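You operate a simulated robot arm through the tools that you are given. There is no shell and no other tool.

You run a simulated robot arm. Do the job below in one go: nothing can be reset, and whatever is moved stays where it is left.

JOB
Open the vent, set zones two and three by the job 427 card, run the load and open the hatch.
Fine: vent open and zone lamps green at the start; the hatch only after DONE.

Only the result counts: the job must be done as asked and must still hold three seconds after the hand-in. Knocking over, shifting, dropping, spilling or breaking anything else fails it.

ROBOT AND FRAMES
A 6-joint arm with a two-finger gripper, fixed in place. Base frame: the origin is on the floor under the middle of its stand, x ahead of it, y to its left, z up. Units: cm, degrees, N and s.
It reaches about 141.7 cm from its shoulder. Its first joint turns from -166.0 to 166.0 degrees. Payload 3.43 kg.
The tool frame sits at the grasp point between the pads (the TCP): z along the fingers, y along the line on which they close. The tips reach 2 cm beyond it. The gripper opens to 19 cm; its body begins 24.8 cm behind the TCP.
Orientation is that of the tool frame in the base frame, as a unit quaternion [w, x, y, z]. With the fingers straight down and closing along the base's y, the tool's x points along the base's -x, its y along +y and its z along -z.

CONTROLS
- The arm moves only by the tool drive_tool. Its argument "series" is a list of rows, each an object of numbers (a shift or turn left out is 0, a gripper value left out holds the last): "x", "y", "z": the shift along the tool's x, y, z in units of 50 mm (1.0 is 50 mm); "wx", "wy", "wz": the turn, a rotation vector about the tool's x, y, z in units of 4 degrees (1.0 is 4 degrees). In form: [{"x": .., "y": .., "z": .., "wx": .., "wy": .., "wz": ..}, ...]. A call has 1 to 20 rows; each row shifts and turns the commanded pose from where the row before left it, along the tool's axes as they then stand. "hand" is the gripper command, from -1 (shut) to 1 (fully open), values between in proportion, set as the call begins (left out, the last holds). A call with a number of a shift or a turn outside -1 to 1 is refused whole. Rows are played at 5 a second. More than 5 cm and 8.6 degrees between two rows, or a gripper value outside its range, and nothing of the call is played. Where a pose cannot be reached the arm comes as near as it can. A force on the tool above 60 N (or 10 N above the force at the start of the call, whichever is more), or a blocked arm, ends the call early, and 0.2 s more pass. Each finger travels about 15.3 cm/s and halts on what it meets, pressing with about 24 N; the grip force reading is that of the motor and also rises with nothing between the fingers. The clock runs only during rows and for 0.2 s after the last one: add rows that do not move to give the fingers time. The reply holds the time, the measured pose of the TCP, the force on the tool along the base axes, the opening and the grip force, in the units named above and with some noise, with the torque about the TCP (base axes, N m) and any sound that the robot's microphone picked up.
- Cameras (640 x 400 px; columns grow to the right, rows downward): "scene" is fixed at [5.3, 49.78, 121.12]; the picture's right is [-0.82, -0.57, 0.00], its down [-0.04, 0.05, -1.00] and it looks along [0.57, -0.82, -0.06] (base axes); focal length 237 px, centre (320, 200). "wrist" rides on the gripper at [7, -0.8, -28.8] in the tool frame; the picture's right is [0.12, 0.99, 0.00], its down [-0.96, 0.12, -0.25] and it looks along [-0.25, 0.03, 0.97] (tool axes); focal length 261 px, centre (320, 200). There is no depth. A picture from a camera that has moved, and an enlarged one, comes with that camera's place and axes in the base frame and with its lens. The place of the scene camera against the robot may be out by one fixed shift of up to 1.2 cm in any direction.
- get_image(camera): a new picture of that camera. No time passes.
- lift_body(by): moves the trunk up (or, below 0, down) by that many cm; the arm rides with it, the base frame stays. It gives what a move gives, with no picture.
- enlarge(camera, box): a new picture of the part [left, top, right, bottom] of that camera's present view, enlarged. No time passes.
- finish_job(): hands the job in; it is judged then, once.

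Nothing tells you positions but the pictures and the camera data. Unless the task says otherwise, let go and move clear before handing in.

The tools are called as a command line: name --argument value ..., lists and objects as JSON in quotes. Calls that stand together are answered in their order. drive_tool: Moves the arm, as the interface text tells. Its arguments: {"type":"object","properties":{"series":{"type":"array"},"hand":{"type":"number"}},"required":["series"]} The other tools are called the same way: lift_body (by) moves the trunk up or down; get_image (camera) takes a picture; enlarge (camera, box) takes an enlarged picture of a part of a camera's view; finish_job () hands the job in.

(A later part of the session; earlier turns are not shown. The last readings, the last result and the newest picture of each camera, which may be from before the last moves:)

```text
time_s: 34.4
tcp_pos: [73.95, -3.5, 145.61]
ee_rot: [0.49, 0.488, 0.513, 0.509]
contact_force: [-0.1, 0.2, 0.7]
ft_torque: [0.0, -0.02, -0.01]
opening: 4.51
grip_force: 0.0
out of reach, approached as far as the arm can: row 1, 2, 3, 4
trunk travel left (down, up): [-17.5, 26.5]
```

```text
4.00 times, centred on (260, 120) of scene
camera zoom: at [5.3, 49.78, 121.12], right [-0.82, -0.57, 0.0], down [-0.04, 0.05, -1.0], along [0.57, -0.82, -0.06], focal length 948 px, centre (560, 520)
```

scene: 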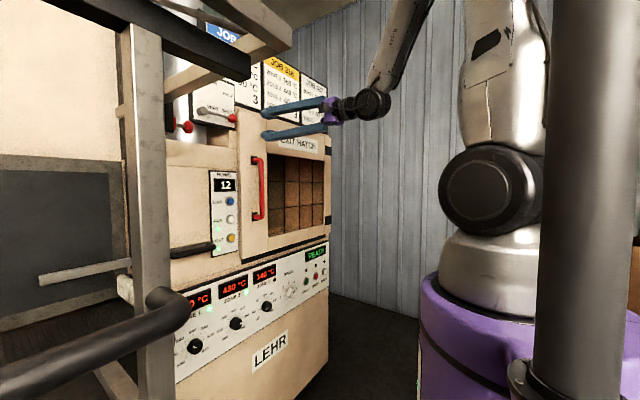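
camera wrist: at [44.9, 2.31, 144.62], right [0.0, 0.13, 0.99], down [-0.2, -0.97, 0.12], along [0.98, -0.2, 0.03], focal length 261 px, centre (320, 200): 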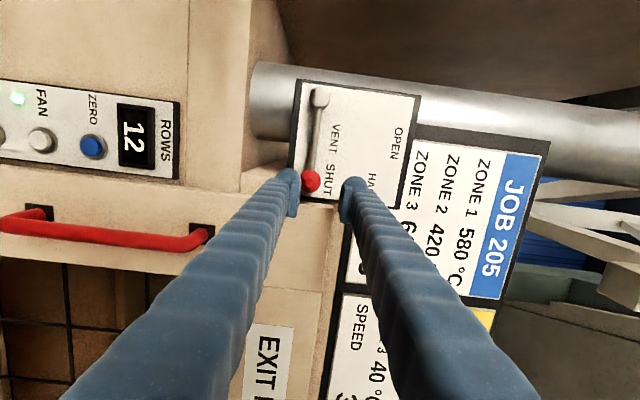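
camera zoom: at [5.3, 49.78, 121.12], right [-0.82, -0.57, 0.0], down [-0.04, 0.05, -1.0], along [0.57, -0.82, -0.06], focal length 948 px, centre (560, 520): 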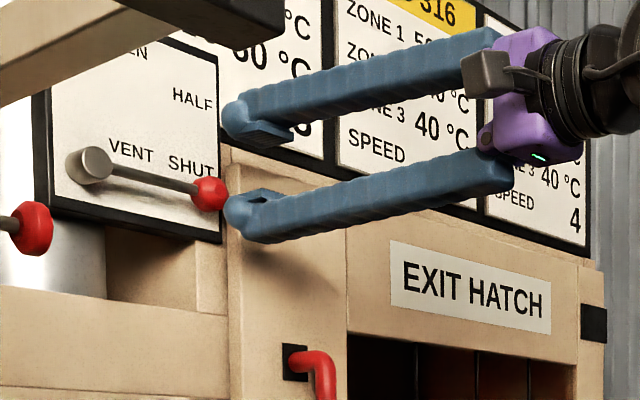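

Again at the inner reach limit. I'll move forward-diagonally instead: correct height to z≈144 and go in towards the ball level, where the ball fits between the fingers, removing the small yaw drift.

drive_tool --series '[{"z": 0.2, "y": -0.15, "wy": -0.31}, {"z": 0.2, "y": -0.16, "wy": -0.32}]'

get_image --camera "wrist"

enlarge --camera "scene" --box '[180, 80, 276, 140]'

```text
time_s: 35.0
tcp_pos: [74.39, -7.51, 144.63]
ee_rot: [0.504, 0.499, 0.5, 0.497]
contact_force: [0.6, 0.0, 0.5]
ft_torque: [-0.02, 0.0, 0.0]
opening: 4.5
grip_force: 0.1
out of reach, approached as far as the arm can: row 1, 2
trunk travel left (down, up): [-17.5, 26.5]
```

```text
taken
camera wrist: at [45.69, -0.18, 143.75], right [0.0, 0.13, 0.99], down [-0.25, -0.96, 0.12], along [0.97, -0.25, 0.03], focal length 261 px, centre (320, 200)
```

wrist: 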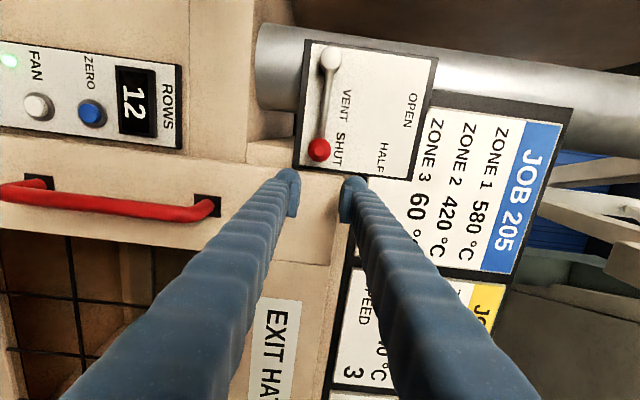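

```text
6.67 times, centred on (228, 110) of scene
camera zoom: at [5.3, 49.78, 121.12], right [-0.82, -0.57, 0.0], down [-0.04, 0.05, -1.0], along [0.57, -0.82, -0.06], focal length 1580 px, centre (933, 800)
```

zoom: 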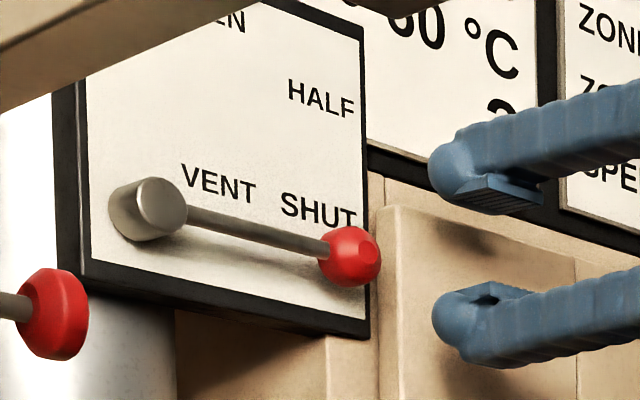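

I'm at the elbow-fold boundary again; lowering the trunk 4 cm buys room there. The hand stays clear of the handle below.

lift_body --by -4

drive_tool --series '[{"z": 0.1, "y": 0.34, "x": 0.3}, {"z": 0.1, "y": 0.34, "x": 0.3}]'

```text
time_s: 35.9
tcp_pos: [74.57, -7.5, 140.58]
ee_rot: [0.504, 0.499, 0.5, 0.496]
contact_force: [1.2, -0.8, 0.6]
ft_torque: [0.0, 0.01, -0.04]
opening: 4.51
grip_force: 0.0
trunk travel left (down, up): [-13.5, 30.5]
```

```text
time_s: 36.5
tcp_pos: [75.32, -6.12, 144.28]
ee_rot: [0.499, 0.498, 0.505, 0.498]
contact_force: [0.3, 1.0, 0.8]
ft_torque: [0.0, 0.05, -0.03]
opening: 4.5
grip_force: 0.1
out of reach, approached as far as the arm can: row 1, 2
trunk travel left (down, up): [-13.5, 30.5]
```

Something still restricts sideways motion. Let me probe with small single moves to learn which direction is limited.

drive_tool --series '[{"x": 0.2}, {}]'

drive_tool --series '[{"z": 0.2}, {}]'

drive_tool --series '[{"x": 0.2}, {}]'

```text
time_s: 37.1
tcp_pos: [75.07, -5.97, 144.32]
ee_rot: [0.5, 0.497, 0.504, 0.499]
contact_force: [-0.4, -0.4, -0.7]
ft_torque: [-0.01, -0.03, -0.01]
opening: 4.49
grip_force: 0.0
out of reach, approached as far as the arm can: row 1
trunk travel left (down, up): [-13.5, 30.5]
```

```text
time_s: 37.7
tcp_pos: [75.96, -6.3, 144.55]
ee_rot: [0.5, 0.497, 0.504, 0.498]
contact_force: [0.1, -0.7, -0.9]
ft_torque: [-0.03, -0.02, -0.01]
opening: 4.47
grip_force: 0.0
out of reach, approached as far as the arm can: row 1
trunk travel left (down, up): [-13.5, 30.5]
```

```text
time_s: 38.3
tcp_pos: [75.79, -6.29, 144.79]
ee_rot: [0.499, 0.498, 0.504, 0.499]
contact_force: [0.1, 0.0, -0.8]
ft_torque: [-0.02, 0.05, -0.03]
opening: 4.5
grip_force: 0.1
out of reach, approached as far as the arm can: row 1
trunk travel left (down, up): [-13.5, 30.5]
```

Sideways motion is limited with zero yaw (a wrist joint limit), so I'll yaw the fingers about 20° to the left, which gives room and still lets them straddle the rod.

drive_tool --series '[{"wy": 1}, {"wy": 1}, {"wy": 1}, {"wy": 1}, {"wy": 1}]'

get_image --camera "wrist"

enlarge --camera "scene" --box '[180, 80, 276, 140]'

```text
time_s: 39.5
tcp_pos: [75.76, -6.16, 144.63]
ee_rot: [0.408, 0.406, 0.58, 0.576]
contact_force: [0.3, -0.3, 0.3]
ft_torque: [0.02, 0.01, 0.0]
opening: 4.49
grip_force: 0.0
trunk travel left (down, up): [-13.5, 30.5]
```

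```text
taken
camera wrist: at [46.37, -9.22, 143.82], right [-0.04, 0.12, 0.99], down [0.09, -0.99, 0.12], along [1.0, 0.1, 0.03], focal length 261 px, centre (320, 200)
```

wrist: 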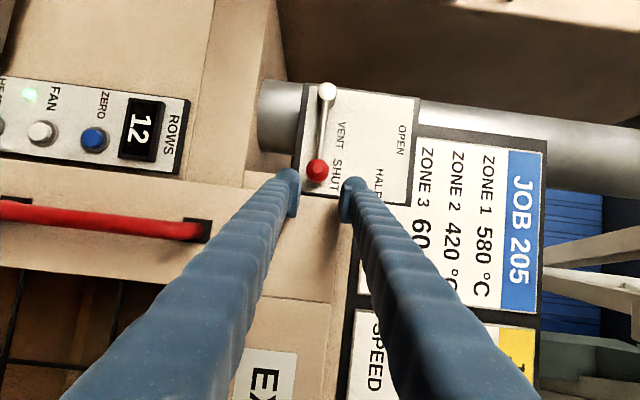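

```text
6.67 times, centred on (228, 110) of scene
camera zoom: at [5.3, 49.78, 121.12], right [-0.82, -0.57, 0.0], down [-0.04, 0.05, -1.0], along [0.57, -0.82, -0.06], focal length 1580 px, centre (933, 800)
```

zoom: 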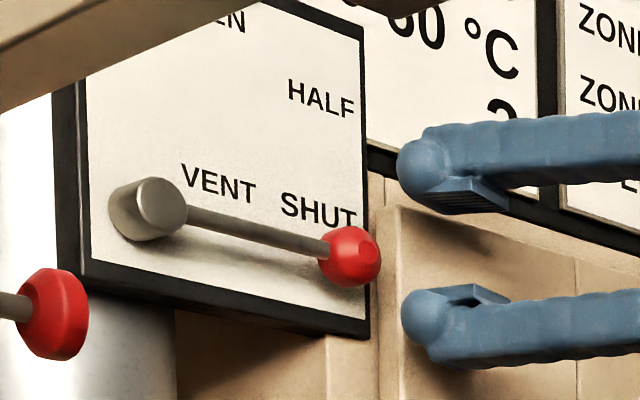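

Unrestricted now. Moving in diagonally so the ball passes through the finger gap (gap centre z=144.0).

drive_tool --series '[{"x": 0.303, "y": -0.06, "z": 0.24}, {"x": 0.303, "y": -0.06, "z": 0.24}]'

enlarge --camera "scene" --box '[180, 80, 276, 140]'

enlarge --camera "wrist" --box '[240, 60, 432, 220]'

```text
time_s: 40.1
tcp_pos: [76.97, -2.58, 143.91]
ee_rot: [0.41, 0.407, 0.581, 0.574]
contact_force: [0.2, -0.5, 0.3]
ft_torque: [0.0, -0.01, -0.02]
opening: 4.5
grip_force: 0.0
trunk travel left (down, up): [-13.5, 30.5]
```

```text
6.67 times, centred on (228, 110) of scene
camera zoom: at [5.3, 49.78, 121.12], right [-0.82, -0.57, 0.0], down [-0.04, 0.05, -1.0], along [0.57, -0.82, -0.06], focal length 1580 px, centre (933, 800)
```

zoom: 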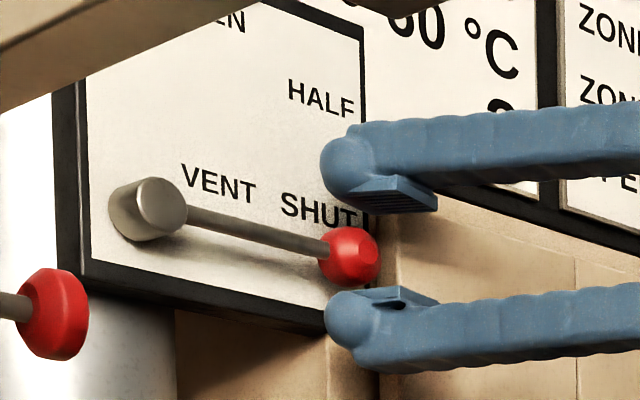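

```text
2.50 times, centred on (336, 140) of wrist
camera zoom: at [47.61, -5.48, 143.11], right [-0.04, 0.12, 0.99], down [0.09, -0.99, 0.12], along [1.0, 0.09, 0.03], focal length 652 px, centre (280, 350)
```

zoom: 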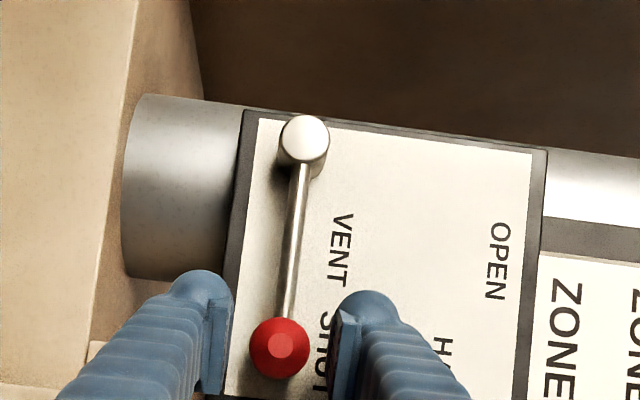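

The ball is centred in the gap. Continue in to straddle the rod at mid-length.

drive_tool --series '[{"x": 0.263, "y": 0.006, "z": 0.236}, {"x": 0.263, "y": 0.006, "z": 0.236}, {"x": 0.263, "y": 0.006, "z": 0.236}]'

enlarge --camera "scene" --box '[180, 80, 276, 140]'

enlarge --camera "wrist" --box '[240, 60, 432, 220]'

```text
time_s: 40.9
tcp_pos: [78.9, 2.32, 144.18]
ee_rot: [0.41, 0.407, 0.579, 0.576]
contact_force: [0.9, 0.9, 0.1]
ft_torque: [0.01, 0.0, -0.01]
opening: 4.48
grip_force: 0.0
trunk travel left (down, up): [-13.5, 30.5]
```

```text
6.67 times, centred on (228, 110) of scene
camera zoom: at [5.3, 49.78, 121.12], right [-0.82, -0.57, 0.0], down [-0.04, 0.05, -1.0], along [0.57, -0.82, -0.06], focal length 1580 px, centre (933, 800)
```

zoom: 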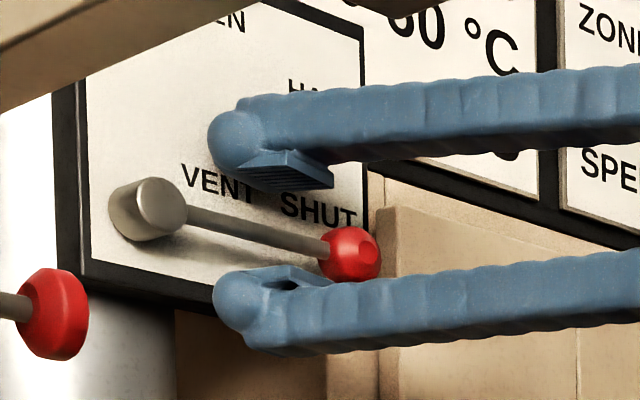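

```text
2.50 times, centred on (336, 140) of wrist
camera zoom: at [49.55, -0.6, 143.35], right [-0.04, 0.12, 0.99], down [0.09, -0.99, 0.12], along [1.0, 0.09, 0.03], focal length 652 px, centre (280, 350)
```

zoom: 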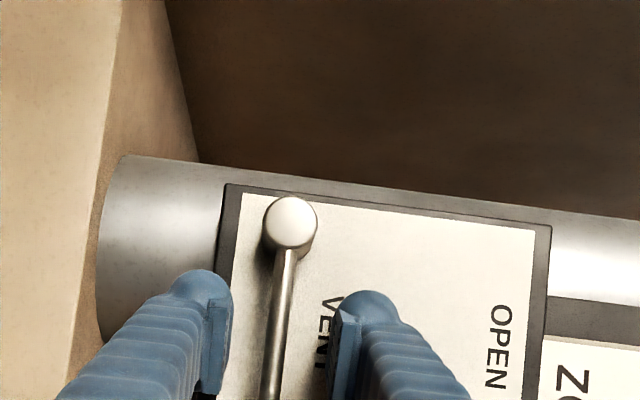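

The rod is straddled cleanly. I'll narrow the gap to 2 cm and swing up around the hub in small steps with matching roll, first about 40°.

drive_tool --hand -0.789 --series '[{}, {"y": 0.071, "z": 0.001, "wz": -1}, {"y": 0.071, "z": 0.002, "wz": -1}, {"y": 0.071, "z": 0.004, "wz": -1}, {"y": 0.071, "z": 0.006, "wz": -1}, {"y": 0.071, "z": 0.007, "wz": -1}, {"y": 0.071, "z": 0.009, "wz": -1}, {"y": 0.071, "z": 0.01, "wz": -1}, {"y": 0.07, "z": 0.012, "wz": -1}, {"y": 0.07, "z": 0.013, "wz": -1}, {"y": 0.07, "z": 0.015, "wz": -1}]'

enlarge --camera "scene" --box '[180, 80, 276, 140]'

enlarge --camera "wrist" --box '[240, 60, 432, 220]'

```text
time_s: 43.3
tcp_pos: [78.83, 3.39, 147.49]
ee_rot: [0.582, 0.182, 0.684, 0.401]
contact_force: [-14.4, -2.3, -6.9]
ft_torque: [0.11, 0.27, -0.31]
opening: 2.23
grip_force: 2.3
trunk travel left (down, up): [-13.5, 30.5]
```

```text
6.67 times, centred on (228, 110) of scene
camera zoom: at [5.3, 49.78, 121.12], right [-0.82, -0.57, 0.0], down [-0.04, 0.05, -1.0], along [0.57, -0.82, -0.06], focal length 1580 px, centre (933, 800)
```

zoom: 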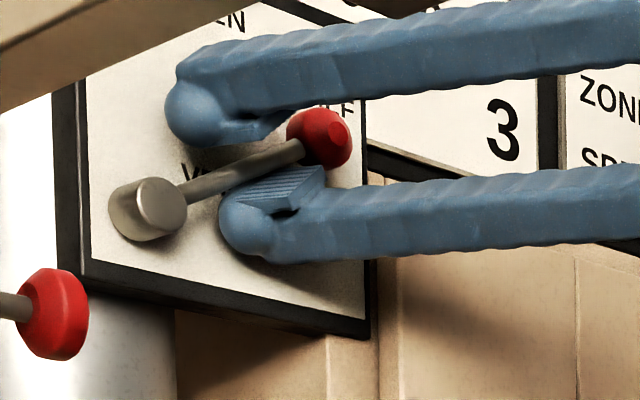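

```text
2.50 times, centred on (336, 140) of wrist
camera zoom: at [50.16, -1.56, 142.24], right [-0.25, 0.69, 0.68], down [-0.01, -0.7, 0.71], along [0.97, 0.17, 0.18], focal length 652 px, centre (280, 350)
```

zoom: 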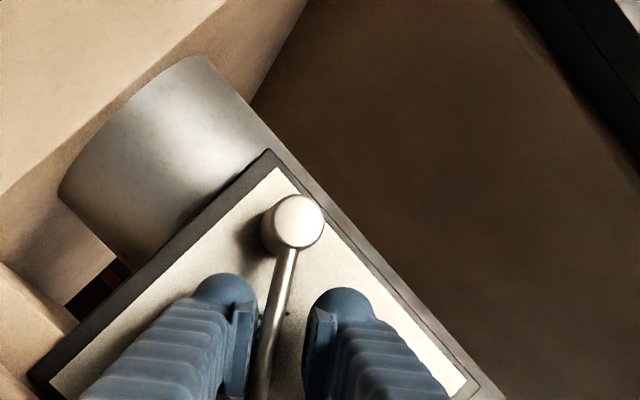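

The lever is following nicely (about a third of the way up). Continuing the arc another 40°.

drive_tool --series '[{"y": 0.07, "z": 0.01, "wz": -1}, {"y": 0.07, "z": 0.01, "wz": -1}, {"y": 0.07, "z": 0.01, "wz": -1}, {"y": 0.069, "z": 0.012, "wz": -1}, {"y": 0.069, "z": 0.012, "wz": -1}, {"y": 0.069, "z": 0.012, "wz": -1}, {"y": 0.068, "z": 0.012, "wz": -1}, {"y": 0.068, "z": 0.012, "wz": -1}, {"y": 0.068, "z": 0.012, "wz": -1}, {"y": 0.068, "z": 0.012, "wz": -1}]'

enlarge --camera "scene" --box '[180, 80, 276, 140]'

get_image --camera "wrist"

```text
time_s: 45.5
tcp_pos: [78.69, 6.45, 149.08]
ee_rot: [0.683, -0.061, 0.706, 0.177]
contact_force: [3.6, -2.9, -1.0]
ft_torque: [0.06, 0.05, 0.0]
opening: 2.24
grip_force: 2.4
trunk travel left (down, up): [-13.5, 30.5]
```

```text
6.67 times, centred on (228, 110) of scene
camera zoom: at [5.3, 49.78, 121.12], right [-0.82, -0.57, 0.0], down [-0.04, 0.05, -1.0], along [0.57, -0.82, -0.06], focal length 1580 px, centre (933, 800)
```

zoom: 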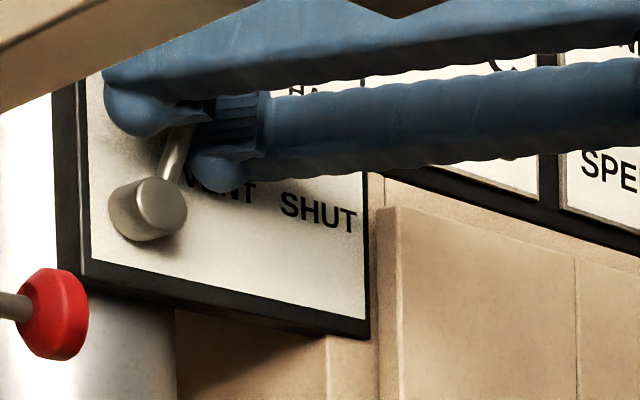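

```text
taken
camera wrist: at [51.45, -2.81, 142.07], right [-0.33, 0.94, 0.05], down [-0.21, -0.13, 0.97], along [0.92, 0.31, 0.24], focal length 261 px, centre (320, 200)
```

wrist: 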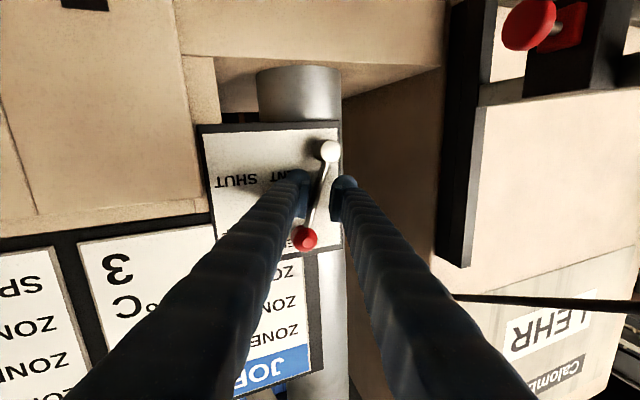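

The lever is at roughly 71° now. I'll push on in small steps towards the stop and watch the force.

drive_tool --series '[{"y": 0.067, "z": 0.02, "wz": -1}, {"y": 0.067, "z": 0.02, "wz": -1}, {"y": 0.067, "z": 0.02, "wz": -1}]'

get_image --camera "wrist"

```text
time_s: 46.3
tcp_pos: [78.49, 7.57, 149.24]
ee_rot: [0.699, -0.136, 0.695, 0.105]
contact_force: [1.2, -1.9, 1.4]
ft_torque: [0.01, 0.02, -0.01]
opening: 2.08
grip_force: 0.8
trunk travel left (down, up): [-13.5, 30.5]
```

```text
taken
camera wrist: at [51.89, -3.17, 142.22], right [-0.33, 0.93, -0.16], down [-0.28, 0.06, 0.96], along [0.9, 0.36, 0.24], focal length 261 px, centre (320, 200)
```

wrist: 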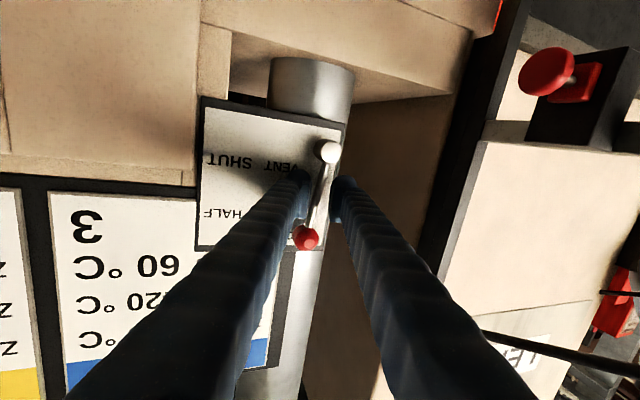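

The lever is about 86° now, no stop felt yet. One or two more small steps to bring it upright.

drive_tool --series '[{"y": 0.067, "z": 0.02, "wz": -0.8}, {}]'

get_image --camera "wrist"

enlarge --camera "wrist" --box '[220, 100, 412, 260]'

enlarge --camera "scene" --box '[180, 230, 340, 330]'

```text
time_s: 46.9
tcp_pos: [78.51, 7.84, 149.17]
ee_rot: [0.701, -0.154, 0.691, 0.086]
contact_force: [1.4, 0.1, 0.4]
ft_torque: [0.0, -0.02, 0.01]
opening: 1.98
grip_force: 0.1
trunk travel left (down, up): [-13.5, 30.5]
```

```text
taken
camera wrist: at [51.94, -3.19, 142.38], right [-0.33, 0.92, -0.22], down [-0.3, 0.12, 0.95], along [0.9, 0.38, 0.24], focal length 261 px, centre (320, 200)
```

wrist: 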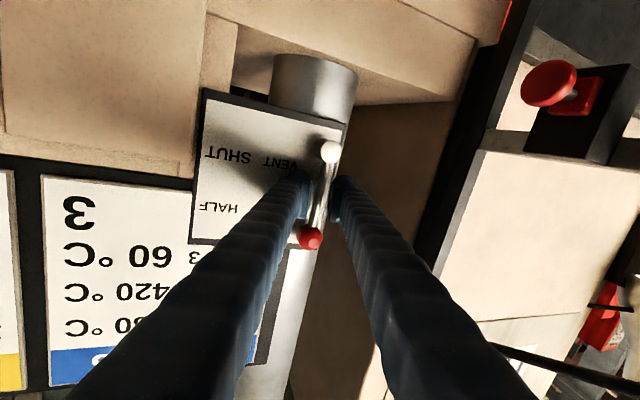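

```text
2.50 times, centred on (316, 180) of wrist
camera zoom: at [51.94, -3.19, 142.38], right [-0.33, 0.92, -0.22], down [-0.3, 0.12, 0.95], along [0.9, 0.38, 0.24], focal length 652 px, centre (330, 250)
```

zoom: 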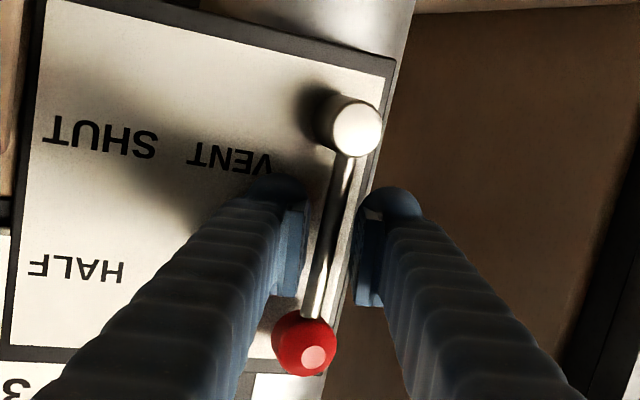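

```text
4.00 times, centred on (260, 280) of scene
camera zoom: at [5.3, 49.78, 121.12], right [-0.82, -0.57, 0.0], down [-0.04, 0.05, -1.0], along [0.57, -0.82, -0.06], focal length 948 px, centre (560, -120)
```

zoom: 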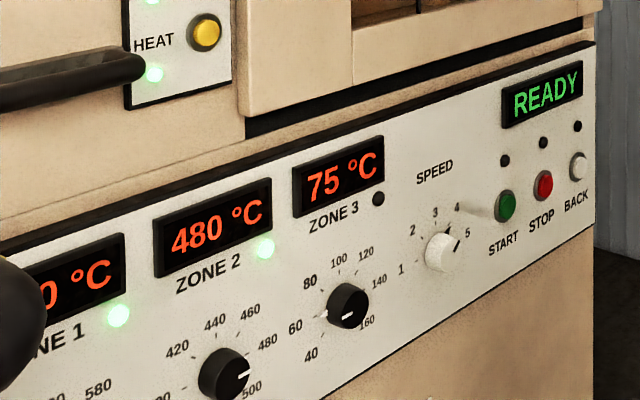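

The lever stands upright at OPEN and zone 3 is already cooling (75 °C and falling). I'll open the gap slightly and back straight out along the finger direction.

drive_tool --hand -0.68 --series '[{}, {"z": -0.25}, {"z": -0.25}, {"z": -0.2}]'

get_image --camera "wrist"

enlarge --camera "scene" --box '[180, 80, 276, 140]'

```text
time_s: 47.9
tcp_pos: [75.4, 6.67, 148.86]
ee_rot: [0.699, -0.155, 0.693, 0.088]
contact_force: [0.8, 0.1, 0.1]
ft_torque: [0.01, 0.01, 0.05]
opening: 3.02
grip_force: 0.1
trunk travel left (down, up): [-13.5, 30.5]
```

```text
taken
camera wrist: at [48.78, -4.32, 142.12], right [-0.33, 0.92, -0.21], down [-0.3, 0.11, 0.95], along [0.9, 0.38, 0.23], focal length 261 px, centre (320, 200)
```

wrist: 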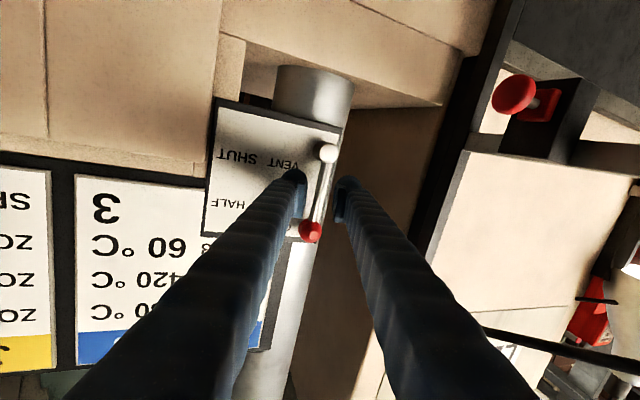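

```text
6.67 times, centred on (228, 110) of scene
camera zoom: at [5.3, 49.78, 121.12], right [-0.82, -0.57, 0.0], down [-0.04, 0.05, -1.0], along [0.57, -0.82, -0.06], focal length 1580 px, centre (933, 800)
```

zoom: 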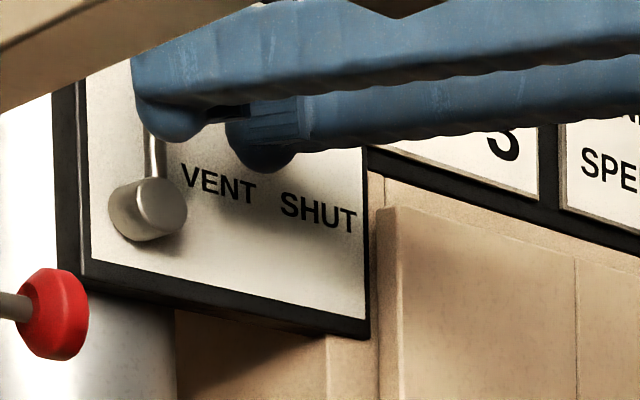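

The vent lever stays up at OPEN. Now I'll move right and slightly down, away from the lever.

drive_tool --series '[{"x": 0.217, "y": -0.672, "z": -0.3}, {"x": 0.217, "y": -0.672, "z": -0.3}, {"x": 0.217, "y": -0.672, "z": -0.3}, {"x": 0.217, "y": -0.672, "z": -0.3}]'

enlarge --camera "scene" --box '[160, 60, 320, 160]'

enlarge --camera "scene" --box '[180, 230, 340, 330]'

```text
time_s: 48.9
tcp_pos: [74.47, -8.29, 146.26]
ee_rot: [0.701, -0.154, 0.691, 0.085]
contact_force: [-0.5, 0.2, 0.4]
ft_torque: [-0.04, 0.01, -0.03]
opening: 3.06
grip_force: 0.1
trunk travel left (down, up): [-13.5, 30.5]
```

```text
4.00 times, centred on (240, 110) of scene
camera zoom: at [5.3, 49.78, 121.12], right [-0.82, -0.57, 0.0], down [-0.04, 0.05, -1.0], along [0.57, -0.82, -0.06], focal length 948 px, centre (640, 560)
```

zoom: 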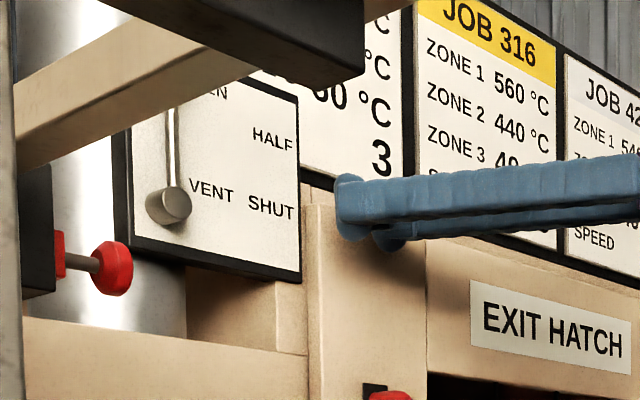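

```text
4.00 times, centred on (260, 280) of scene
camera zoom: at [5.3, 49.78, 121.12], right [-0.82, -0.57, 0.0], down [-0.04, 0.05, -1.0], along [0.57, -0.82, -0.06], focal length 948 px, centre (560, -120)
```

zoom: 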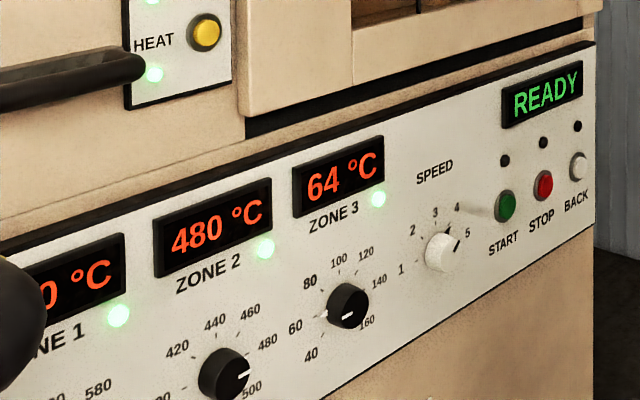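

Zone 3 reads 64 °C with its lamp now green at the old set point, so the vent works. I'll move further right to clear the hatch handle, then lower the trunk.

drive_tool --series '[{"x": 0.061, "y": -0.636, "z": -0.354}, {"x": 0.061, "y": -0.636, "z": -0.354}, {"x": 0.061, "y": -0.636, "z": -0.354}, {"x": 0.061, "y": -0.636, "z": -0.354}, {"x": 0.061, "y": -0.636, "z": -0.354}]'

lift_body --by -13

```text
time_s: 50.1
tcp_pos: [71.17, -26.21, 146.2]
ee_rot: [0.701, -0.155, 0.691, 0.087]
contact_force: [-0.8, -0.6, 0.7]
ft_torque: [-0.04, -0.04, -0.02]
opening: 3.03
grip_force: 0.0
trunk travel left (down, up): [-13.5, 30.5]
```

```text
time_s: 51.6
tcp_pos: [71.17, -26.27, 133.22]
ee_rot: [0.701, -0.154, 0.691, 0.086]
contact_force: [1.0, -0.1, 0.0]
ft_torque: [0.01, 0.03, 0.03]
opening: 3.02
grip_force: 0.1
trunk travel left (down, up): [-0.5, 43.5]
```

Now rolling the hand towards the opposite orientation (camera on top), which keeps the last joint away from its limit for panel work.

drive_tool --series '[{"wz": 1}, {"wz": 1}, {"wz": 1}, {"wz": 1}, {"wz": 1}, {"wz": 1}, {"wz": 1}, {"wz": 1}, {"wz": 1}, {"wz": 1}, {"wz": 1}, {"wz": 1}, {"wz": 1}, {"wz": 1}, {"wz": 1}, {"wz": 1}, {"wz": 1}, {"wz": 1}, {"wz": 1}, {"wz": 1}]'

drive_tool --series '[{"wz": 1}, {"wz": 1}, {"wz": 1}, {"wz": 1}, {"wz": 1}, {"wz": 1}, {"wz": 1}, {"wz": 1}, {"wz": 1}, {"wz": 1}, {"wz": 1}, {"wz": 1}, {"wz": 1}, {"wz": 1}, {"wz": 1}, {"wz": 1}, {"wz": 1}, {"wz": 1}, {"wz": 1}, {"wz": 1}]'

get_image --camera "wrist"

```text
time_s: 55.8
tcp_pos: [71.11, -26.26, 133.15]
ee_rot: [0.482, 0.326, 0.628, 0.516]
contact_force: [-0.4, -0.3, -0.3]
ft_torque: [-0.02, -0.03, -0.01]
opening: 3.06
grip_force: 0.1
trunk travel left (down, up): [-0.5, 43.5]
```

```text
time_s: 60.0
tcp_pos: [71.12, -26.22, 133.26]
ee_rot: [0.038, 0.654, 0.271, 0.705]
contact_force: [-1.0, 1.0, 0.5]
ft_torque: [0.02, 0.01, 0.0]
opening: 3.03
grip_force: 0.1
trunk travel left (down, up): [-0.5, 43.5]
```

```text
taken
camera wrist: at [42.8, -32.23, 139.23], right [0.28, -0.8, 0.54], down [-0.06, -0.57, -0.82], along [0.96, 0.2, -0.21], focal length 261 px, centre (320, 200)
```

wrist: 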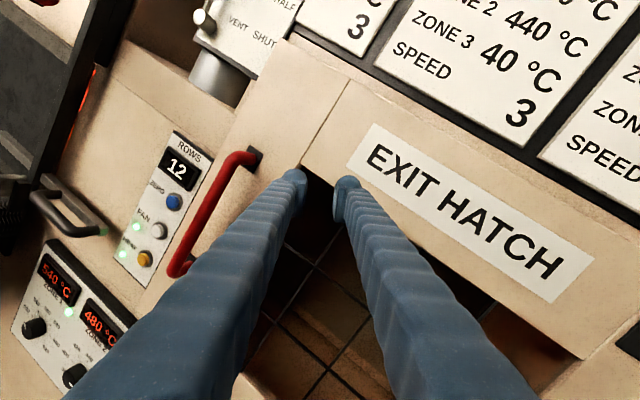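

The hand is nearly camera-up. I'll finish the roll, reduce the yaw to ~8° and pitch the fingers 20° down.

drive_tool --series '[{"wz": 0.914}, {"wz": 0.914}, {"wz": 0.914}, {"wz": 0.914}, {"wz": 0.914}, {"wz": 0.914}, {"wz": 0.914}, {"wx": -0.92}, {"wx": -0.92}, {"wx": -0.92}, {"wy": -1}, {"wy": -1}, {"wy": -1}, {"wy": -1}, {"wy": -1}]'

get_image --camera "wrist"

```text
time_s: 63.2
tcp_pos: [70.99, -26.29, 133.03]
ee_rot: [-0.043, 0.818, 0.061, 0.571]
contact_force: [1.0, -0.6, 0.9]
ft_torque: [-0.01, -0.02, 0.03]
opening: 3.03
grip_force: 0.1
trunk travel left (down, up): [-0.5, 43.5]
```

```text
taken
camera wrist: at [46.67, -29.0, 149.66], right [0.19, -0.98, 0.11], down [-0.54, -0.2, -0.82], along [0.82, 0.09, -0.57], focal length 261 px, centre (320, 200)
```

wrist: 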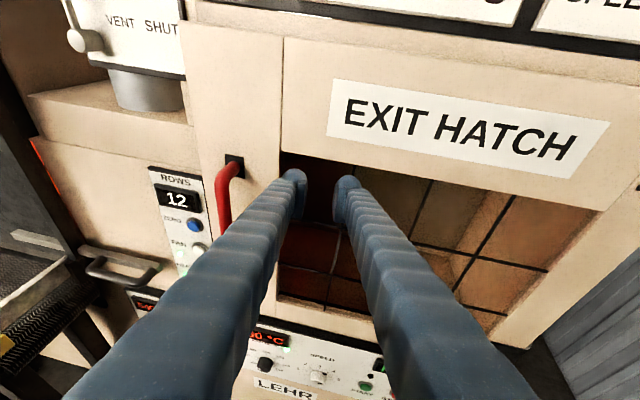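

Upright view now. Moving down to the dial panel at a standoff of ~7 cm.

drive_tool --series '[{"x": -0.852, "z": 0.292}, {"x": -0.852, "z": 0.292}, {"x": -0.852, "z": 0.292}, {"x": -0.852, "z": 0.292}, {"x": -0.852, "z": 0.292}, {"x": -0.852, "z": 0.292}, {"x": -0.852, "z": 0.292}, {"x": -0.852, "z": 0.292}, {"x": -0.852, "z": 0.292}, {"x": -0.852, "z": 0.292}]'

get_image --camera "wrist"

get_image --camera "scene"

```text
time_s: 65.4
tcp_pos: [70.11, -26.16, 87.91]
ee_rot: [-0.041, 0.818, 0.06, 0.57]
contact_force: [0.0, 0.7, 0.3]
ft_torque: [-0.02, 0.02, -0.14]
opening: 3.04
grip_force: 0.1
trunk travel left (down, up): [-0.5, 43.5]
```

```text
taken
camera wrist: at [45.75, -28.92, 104.43], right [0.19, -0.98, 0.11], down [-0.54, -0.2, -0.82], along [0.82, 0.09, -0.56], focal length 261 px, centre (320, 200)
```

wrist: 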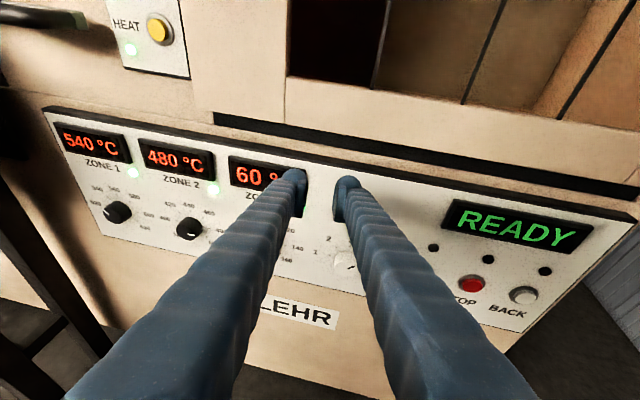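

```text
taken
```

scene: 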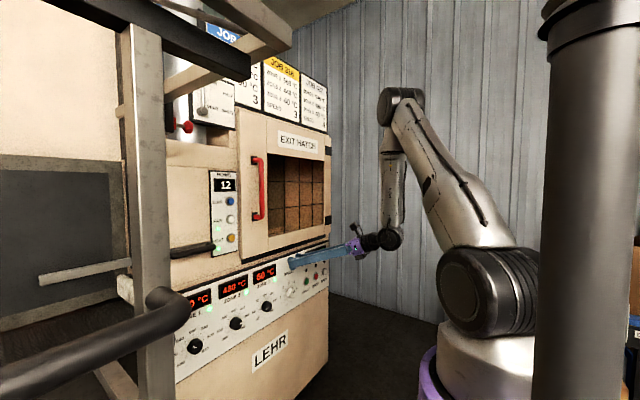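

Reach is fine here. Let me zoom to locate the knobs precisely.

enlarge --camera "wrist" --box '[80, 110, 272, 270]'

enlarge --camera "wrist" --box '[240, 180, 432, 300]'

enlarge --camera "scene" --box '[220, 260, 340, 335]'

```text
2.50 times, centred on (176, 190) of wrist
camera zoom: at [45.75, -28.92, 104.43], right [0.19, -0.98, 0.11], down [-0.54, -0.2, -0.82], along [0.82, 0.09, -0.56], focal length 652 px, centre (680, 225)
```

zoom: 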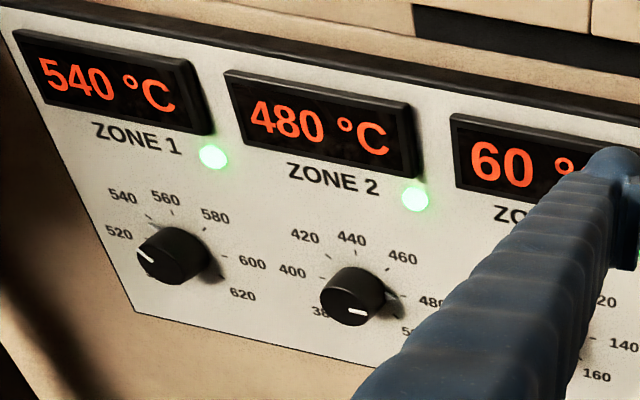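

```text
3.33 times, centred on (336, 240) of wrist
camera zoom: at [45.75, -28.92, 104.43], right [0.19, -0.98, 0.11], down [-0.54, -0.2, -0.82], along [0.82, 0.09, -0.56], focal length 869 px, centre (267, 67)
```

zoom: 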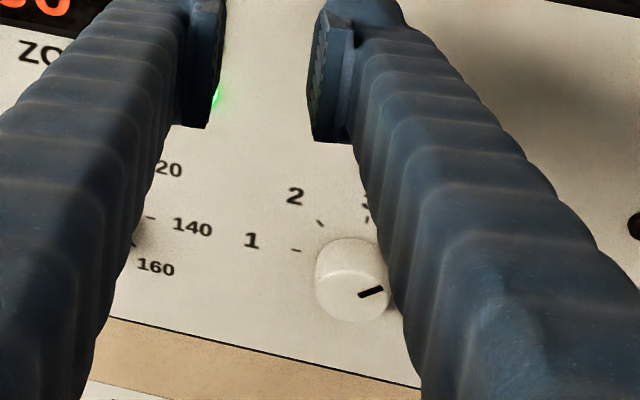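

```text
5.33 times, centred on (280, 298) of scene
camera zoom: at [5.3, 49.78, 121.12], right [-0.82, -0.57, 0.0], down [-0.04, 0.05, -1.0], along [0.57, -0.82, -0.06], focal length 1264 px, centre (533, -320)
```

zoom: 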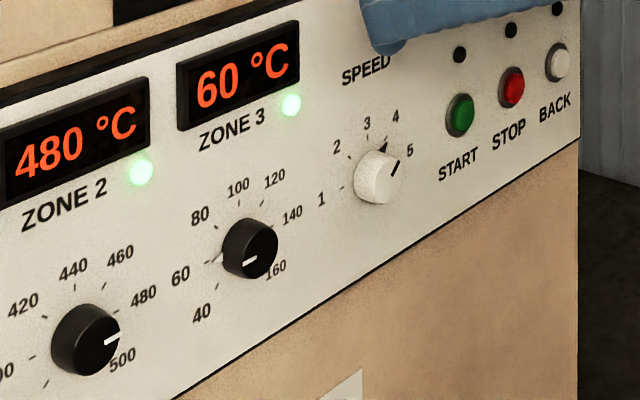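

Knob estimates: zone 3 at about (y -16.5, z 69.6), zone 2 at about (y -1.2, z 69.2), caps at x≈77. I'll square up the yaw and pre-rotate the hand +45° about the knob axis so that the counter-clockwise turn ends near level.

drive_tool --hand -0.158 --series '[{"wx": -0.975, "wz": 0.36}, {"wx": -0.975, "wz": 0.36}, {"wx": 0.345, "wz": 0.938}, {"wx": 0.345, "wz": 0.938}, {"wx": 0.345, "wz": 0.938}, {"wx": 0.345, "wz": 0.938}, {"wx": 0.345, "wz": 0.938}, {"wx": 0.345, "wz": 0.938}, {"wx": 0.345, "wz": 0.938}, {"wx": 0.345, "wz": 0.938}, {"wx": 0.345, "wz": 0.938}, {"wx": 0.345, "wz": 0.938}, {"wx": 0.345, "wz": 0.938}]'

get_image --camera "wrist"

```text
time_s: 68.2
tcp_pos: [70.61, -26.96, 88.23]
ee_rot: [-0.309, 0.761, -0.212, 0.53]
contact_force: [-0.3, 0.5, 0.5]
ft_torque: [-0.02, 0.01, -0.03]
opening: 8.03
grip_force: 0.0
out of reach, approached as far as the arm can: row 2
trunk travel left (down, up): [-0.5, 43.5]
```

```text
taken
camera wrist: at [46.18, -37.87, 100.61], right [0.04, -0.79, -0.61], down [-0.57, 0.48, -0.67], along [0.82, 0.38, -0.43], focal length 261 px, centre (320, 200)
```

wrist: 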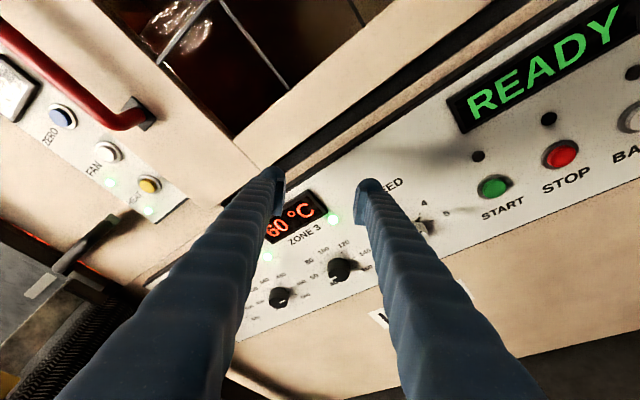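

Zone 3 knob is visible between the fingers now. Zooming to localize it.

enlarge --camera "wrist" --box '[240, 180, 400, 320]'

```text
2.86 times, centred on (320, 250) of wrist
camera zoom: at [46.18, -37.87, 100.61], right [0.04, -0.79, -0.61], down [-0.57, 0.48, -0.67], along [0.82, 0.38, -0.43], focal length 745 px, centre (320, 57)
```

zoom: 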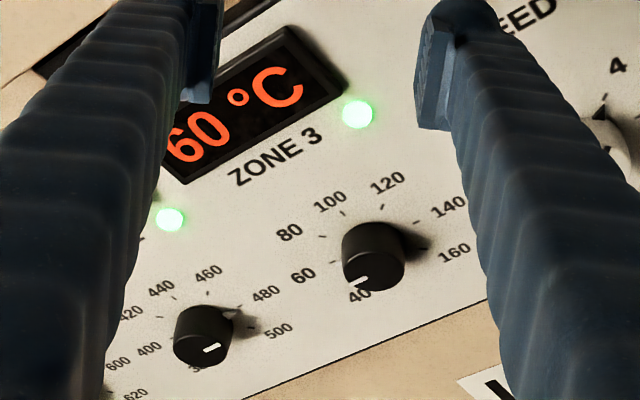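

Zone 3 knob axis at about (y -16.4, z 69.4), panel at x≈79.7, knob ~4 cm wide and ~2 cm tall. I'll move the open fingers to straddle it from 5 cm in front.

drive_tool --series '[{"x": -0.756, "y": 0.219, "z": 0.361}, {"x": -0.756, "y": 0.219, "z": 0.361}, {"x": -0.756, "y": 0.219, "z": 0.361}, {"x": -0.756, "y": 0.219, "z": 0.361}, {"x": -0.756, "y": 0.219, "z": 0.361}]'

get_image --camera "wrist"

enlarge --camera "scene" --box '[200, 250, 340, 338]'

```text
time_s: 69.4
tcp_pos: [72.35, -16.41, 69.56]
ee_rot: [-0.308, 0.761, -0.212, 0.53]
contact_force: [-0.1, -0.4, -0.4]
ft_torque: [-0.02, 0.06, 0.0]
opening: 8.01
grip_force: 0.0
trunk travel left (down, up): [-0.5, 43.5]
```

```text
taken
camera wrist: at [47.78, -27.23, 82.02], right [0.04, -0.79, -0.61], down [-0.57, 0.48, -0.67], along [0.82, 0.37, -0.43], focal length 261 px, centre (320, 200)
```

wrist: 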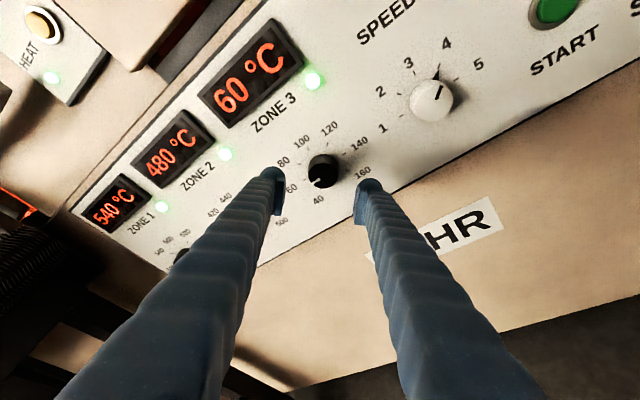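

```text
4.55 times, centred on (270, 294) of scene
camera zoom: at [5.3, 49.78, 121.12], right [-0.82, -0.57, 0.0], down [-0.04, 0.05, -1.0], along [0.57, -0.82, -0.06], focal length 1077 px, centre (547, -227)
```

zoom: 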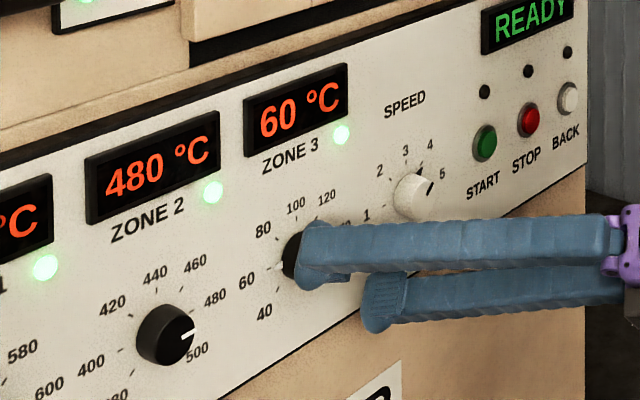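

Let me verify alignment on the knob closely before going in.

enlarge --camera "wrist" --box '[256, 130, 384, 210]'

```text
5.00 times, centred on (320, 170) of wrist
camera zoom: at [47.78, -27.23, 82.02], right [0.04, -0.79, -0.61], down [-0.57, 0.48, -0.67], along [0.82, 0.37, -0.43], focal length 1303 px, centre (320, 350)
```

zoom: 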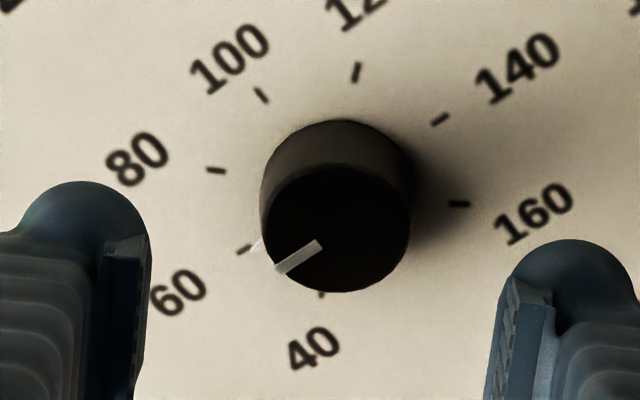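

Very well aligned: knob axis (-16.5, 69.35), cap at x≈77.4, radius ~1.9 cm, pointer exactly on 60, and 45° per 20 °C. Moving in.

drive_tool --series '[{"x": 0.092, "y": 0.015, "z": 0.261}, {"x": 0.092, "y": 0.015, "z": 0.261}, {"x": 0.092, "y": 0.015, "z": 0.261}]'

enlarge --camera "wrist" --box '[256, 140, 384, 220]'

enlarge --camera "scene" --box '[230, 270, 310, 320]'

```text
time_s: 70.2
tcp_pos: [76.86, -16.58, 69.28]
ee_rot: [-0.308, 0.761, -0.213, 0.531]
contact_force: [-0.5, -0.3, 0.5]
ft_torque: [0.0, -0.02, 0.0]
opening: 7.99
grip_force: 0.1
trunk travel left (down, up): [-0.5, 43.5]
```

```text
5.00 times, centred on (320, 180) of wrist
camera zoom: at [52.37, -27.46, 81.74], right [0.04, -0.79, -0.61], down [-0.57, 0.48, -0.67], along [0.82, 0.37, -0.43], focal length 1303 px, centre (320, 300)
```

zoom: 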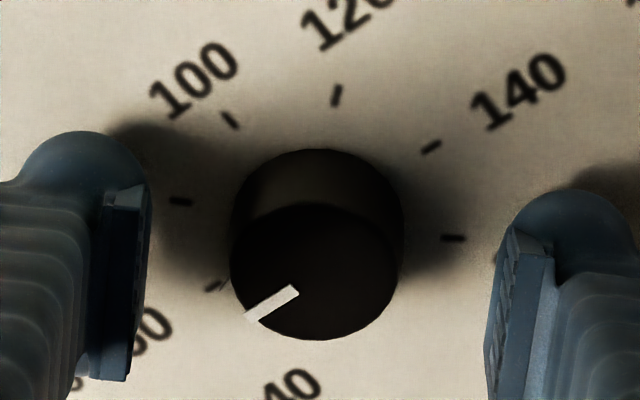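

```text
8.00 times, centred on (270, 295) of scene
camera zoom: at [5.3, 49.78, 121.12], right [-0.82, -0.57, 0.0], down [-0.04, 0.05, -1.0], along [0.57, -0.82, -0.06], focal length 1895 px, centre (720, -560)
```

zoom: 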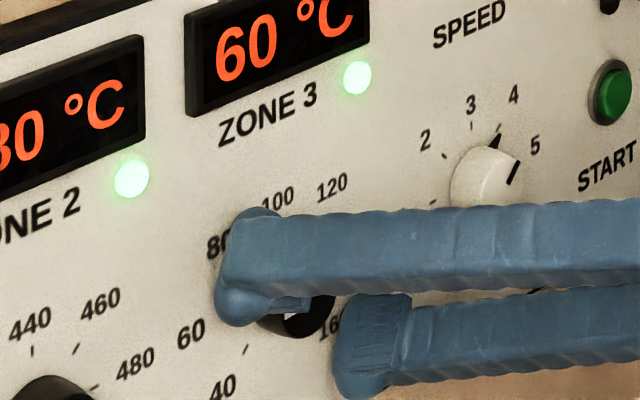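

Centred, no contact. A bit deeper in small steps to get the pads over the knob side.

drive_tool --series '[{"x": 0.021, "z": 0.056}, {"x": 0.021, "z": 0.056}]'

```text
time_s: 70.8
tcp_pos: [77.38, -16.58, 69.17]
ee_rot: [-0.308, 0.761, -0.213, 0.53]
contact_force: [-6.7, -0.9, 0.8]
ft_torque: [-0.07, 0.13, -0.32]
opening: 8.01
grip_force: 0.0
trunk travel left (down, up): [-0.5, 43.5]
```

Light contact with the panel at x≈77.3, so I'll back off 2 mm and close on the knob.

drive_tool --hand -1 --series '[{"x": -0.014, "z": -0.038}, {}, {}, {}]'

enlarge --camera "wrist" --box '[256, 140, 384, 220]'

```text
time_s: 71.8
tcp_pos: [77.27, -16.42, 69.33]
ee_rot: [-0.309, 0.761, -0.211, 0.531]
contact_force: [15.5, 15.8, 14.7]
ft_torque: [-0.01, -0.03, 0.27]
opening: 3.91
grip_force: 45.0
trunk travel left (down, up): [-0.5, 43.5]
```

```text
5.00 times, centred on (320, 180) of wrist
camera zoom: at [52.79, -27.32, 81.74], right [0.05, -0.79, -0.61], down [-0.57, 0.48, -0.67], along [0.82, 0.38, -0.42], focal length 1303 px, centre (320, 300)
```

zoom: 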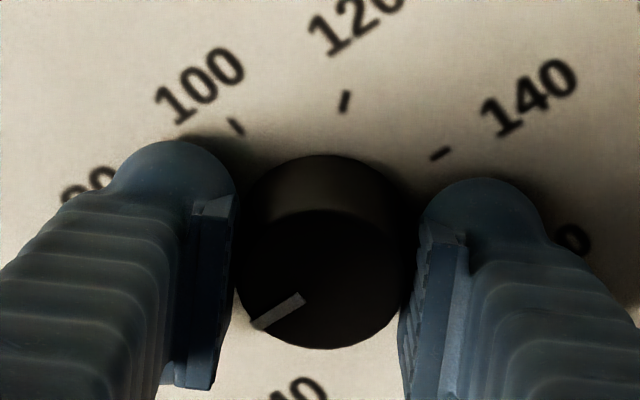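

The knob is gripped (3.9 cm). I'll relax the small centring offset and rotate 45° counter-clockwise about the knob axis.

drive_tool --series '[{"x": 0.008, "y": -0.042, "z": 0.019}, {"wx": -0.347, "wz": -0.938}, {"wx": -0.347, "wz": -0.938}, {"wx": -0.347, "wz": -0.938}, {"wx": -0.347, "wz": -0.938}, {"wx": -0.347, "wz": -0.938}, {"wx": -0.347, "wz": -0.938}, {"wx": -0.347, "wz": -0.938}, {"wx": -0.347, "wz": -0.938}, {"wx": -0.347, "wz": -0.938}, {"wx": -0.347, "wz": -0.938}, {"wx": -0.347, "wz": -0.938}, {"wx": -0.087, "wz": -0.235}, {}]'

get_image --camera "wrist"

enlarge --camera "wrist" --box '[256, 140, 384, 220]'

enlarge --camera "scene" --box '[200, 250, 340, 338]'

```text
time_s: 74.8
tcp_pos: [77.27, -16.57, 69.22]
ee_rot: [0.007, 0.82, 0.006, 0.572]
contact_force: [-22.6, -12.2, -3.9]
ft_torque: [0.04, 0.07, -0.19]
opening: 3.86
grip_force: 44.8
trunk travel left (down, up): [-0.5, 43.5]
```

```text
taken
camera wrist: at [52.76, -15.3, 85.81], right [0.04, -0.99, 0.13], down [-0.56, -0.13, -0.81], along [0.82, -0.04, -0.56], focal length 261 px, centre (320, 200)
```

wrist: 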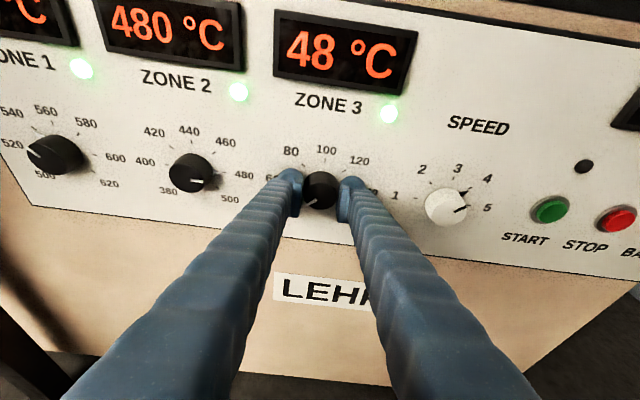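

```text
5.00 times, centred on (320, 180) of wrist
camera zoom: at [52.76, -15.3, 85.81], right [0.04, -0.99, 0.13], down [-0.56, -0.13, -0.81], along [0.82, -0.04, -0.56], focal length 1303 px, centre (320, 300)
```

zoom: 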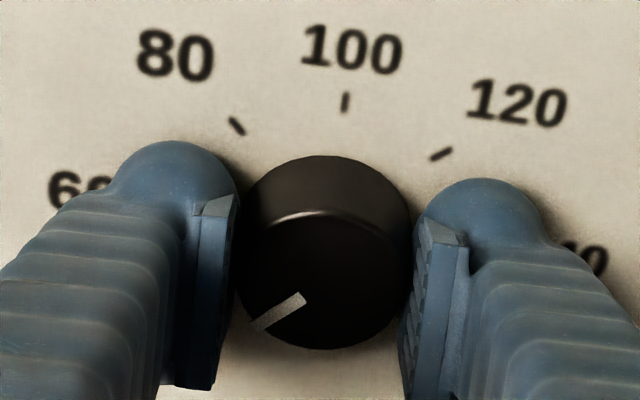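

```text
4.55 times, centred on (270, 294) of scene
camera zoom: at [5.3, 49.78, 121.12], right [-0.82, -0.57, 0.0], down [-0.04, 0.05, -1.0], along [0.57, -0.82, -0.06], focal length 1077 px, centre (547, -227)
```

zoom: 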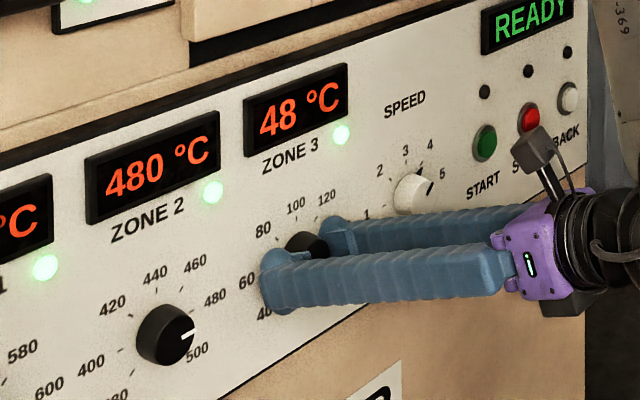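

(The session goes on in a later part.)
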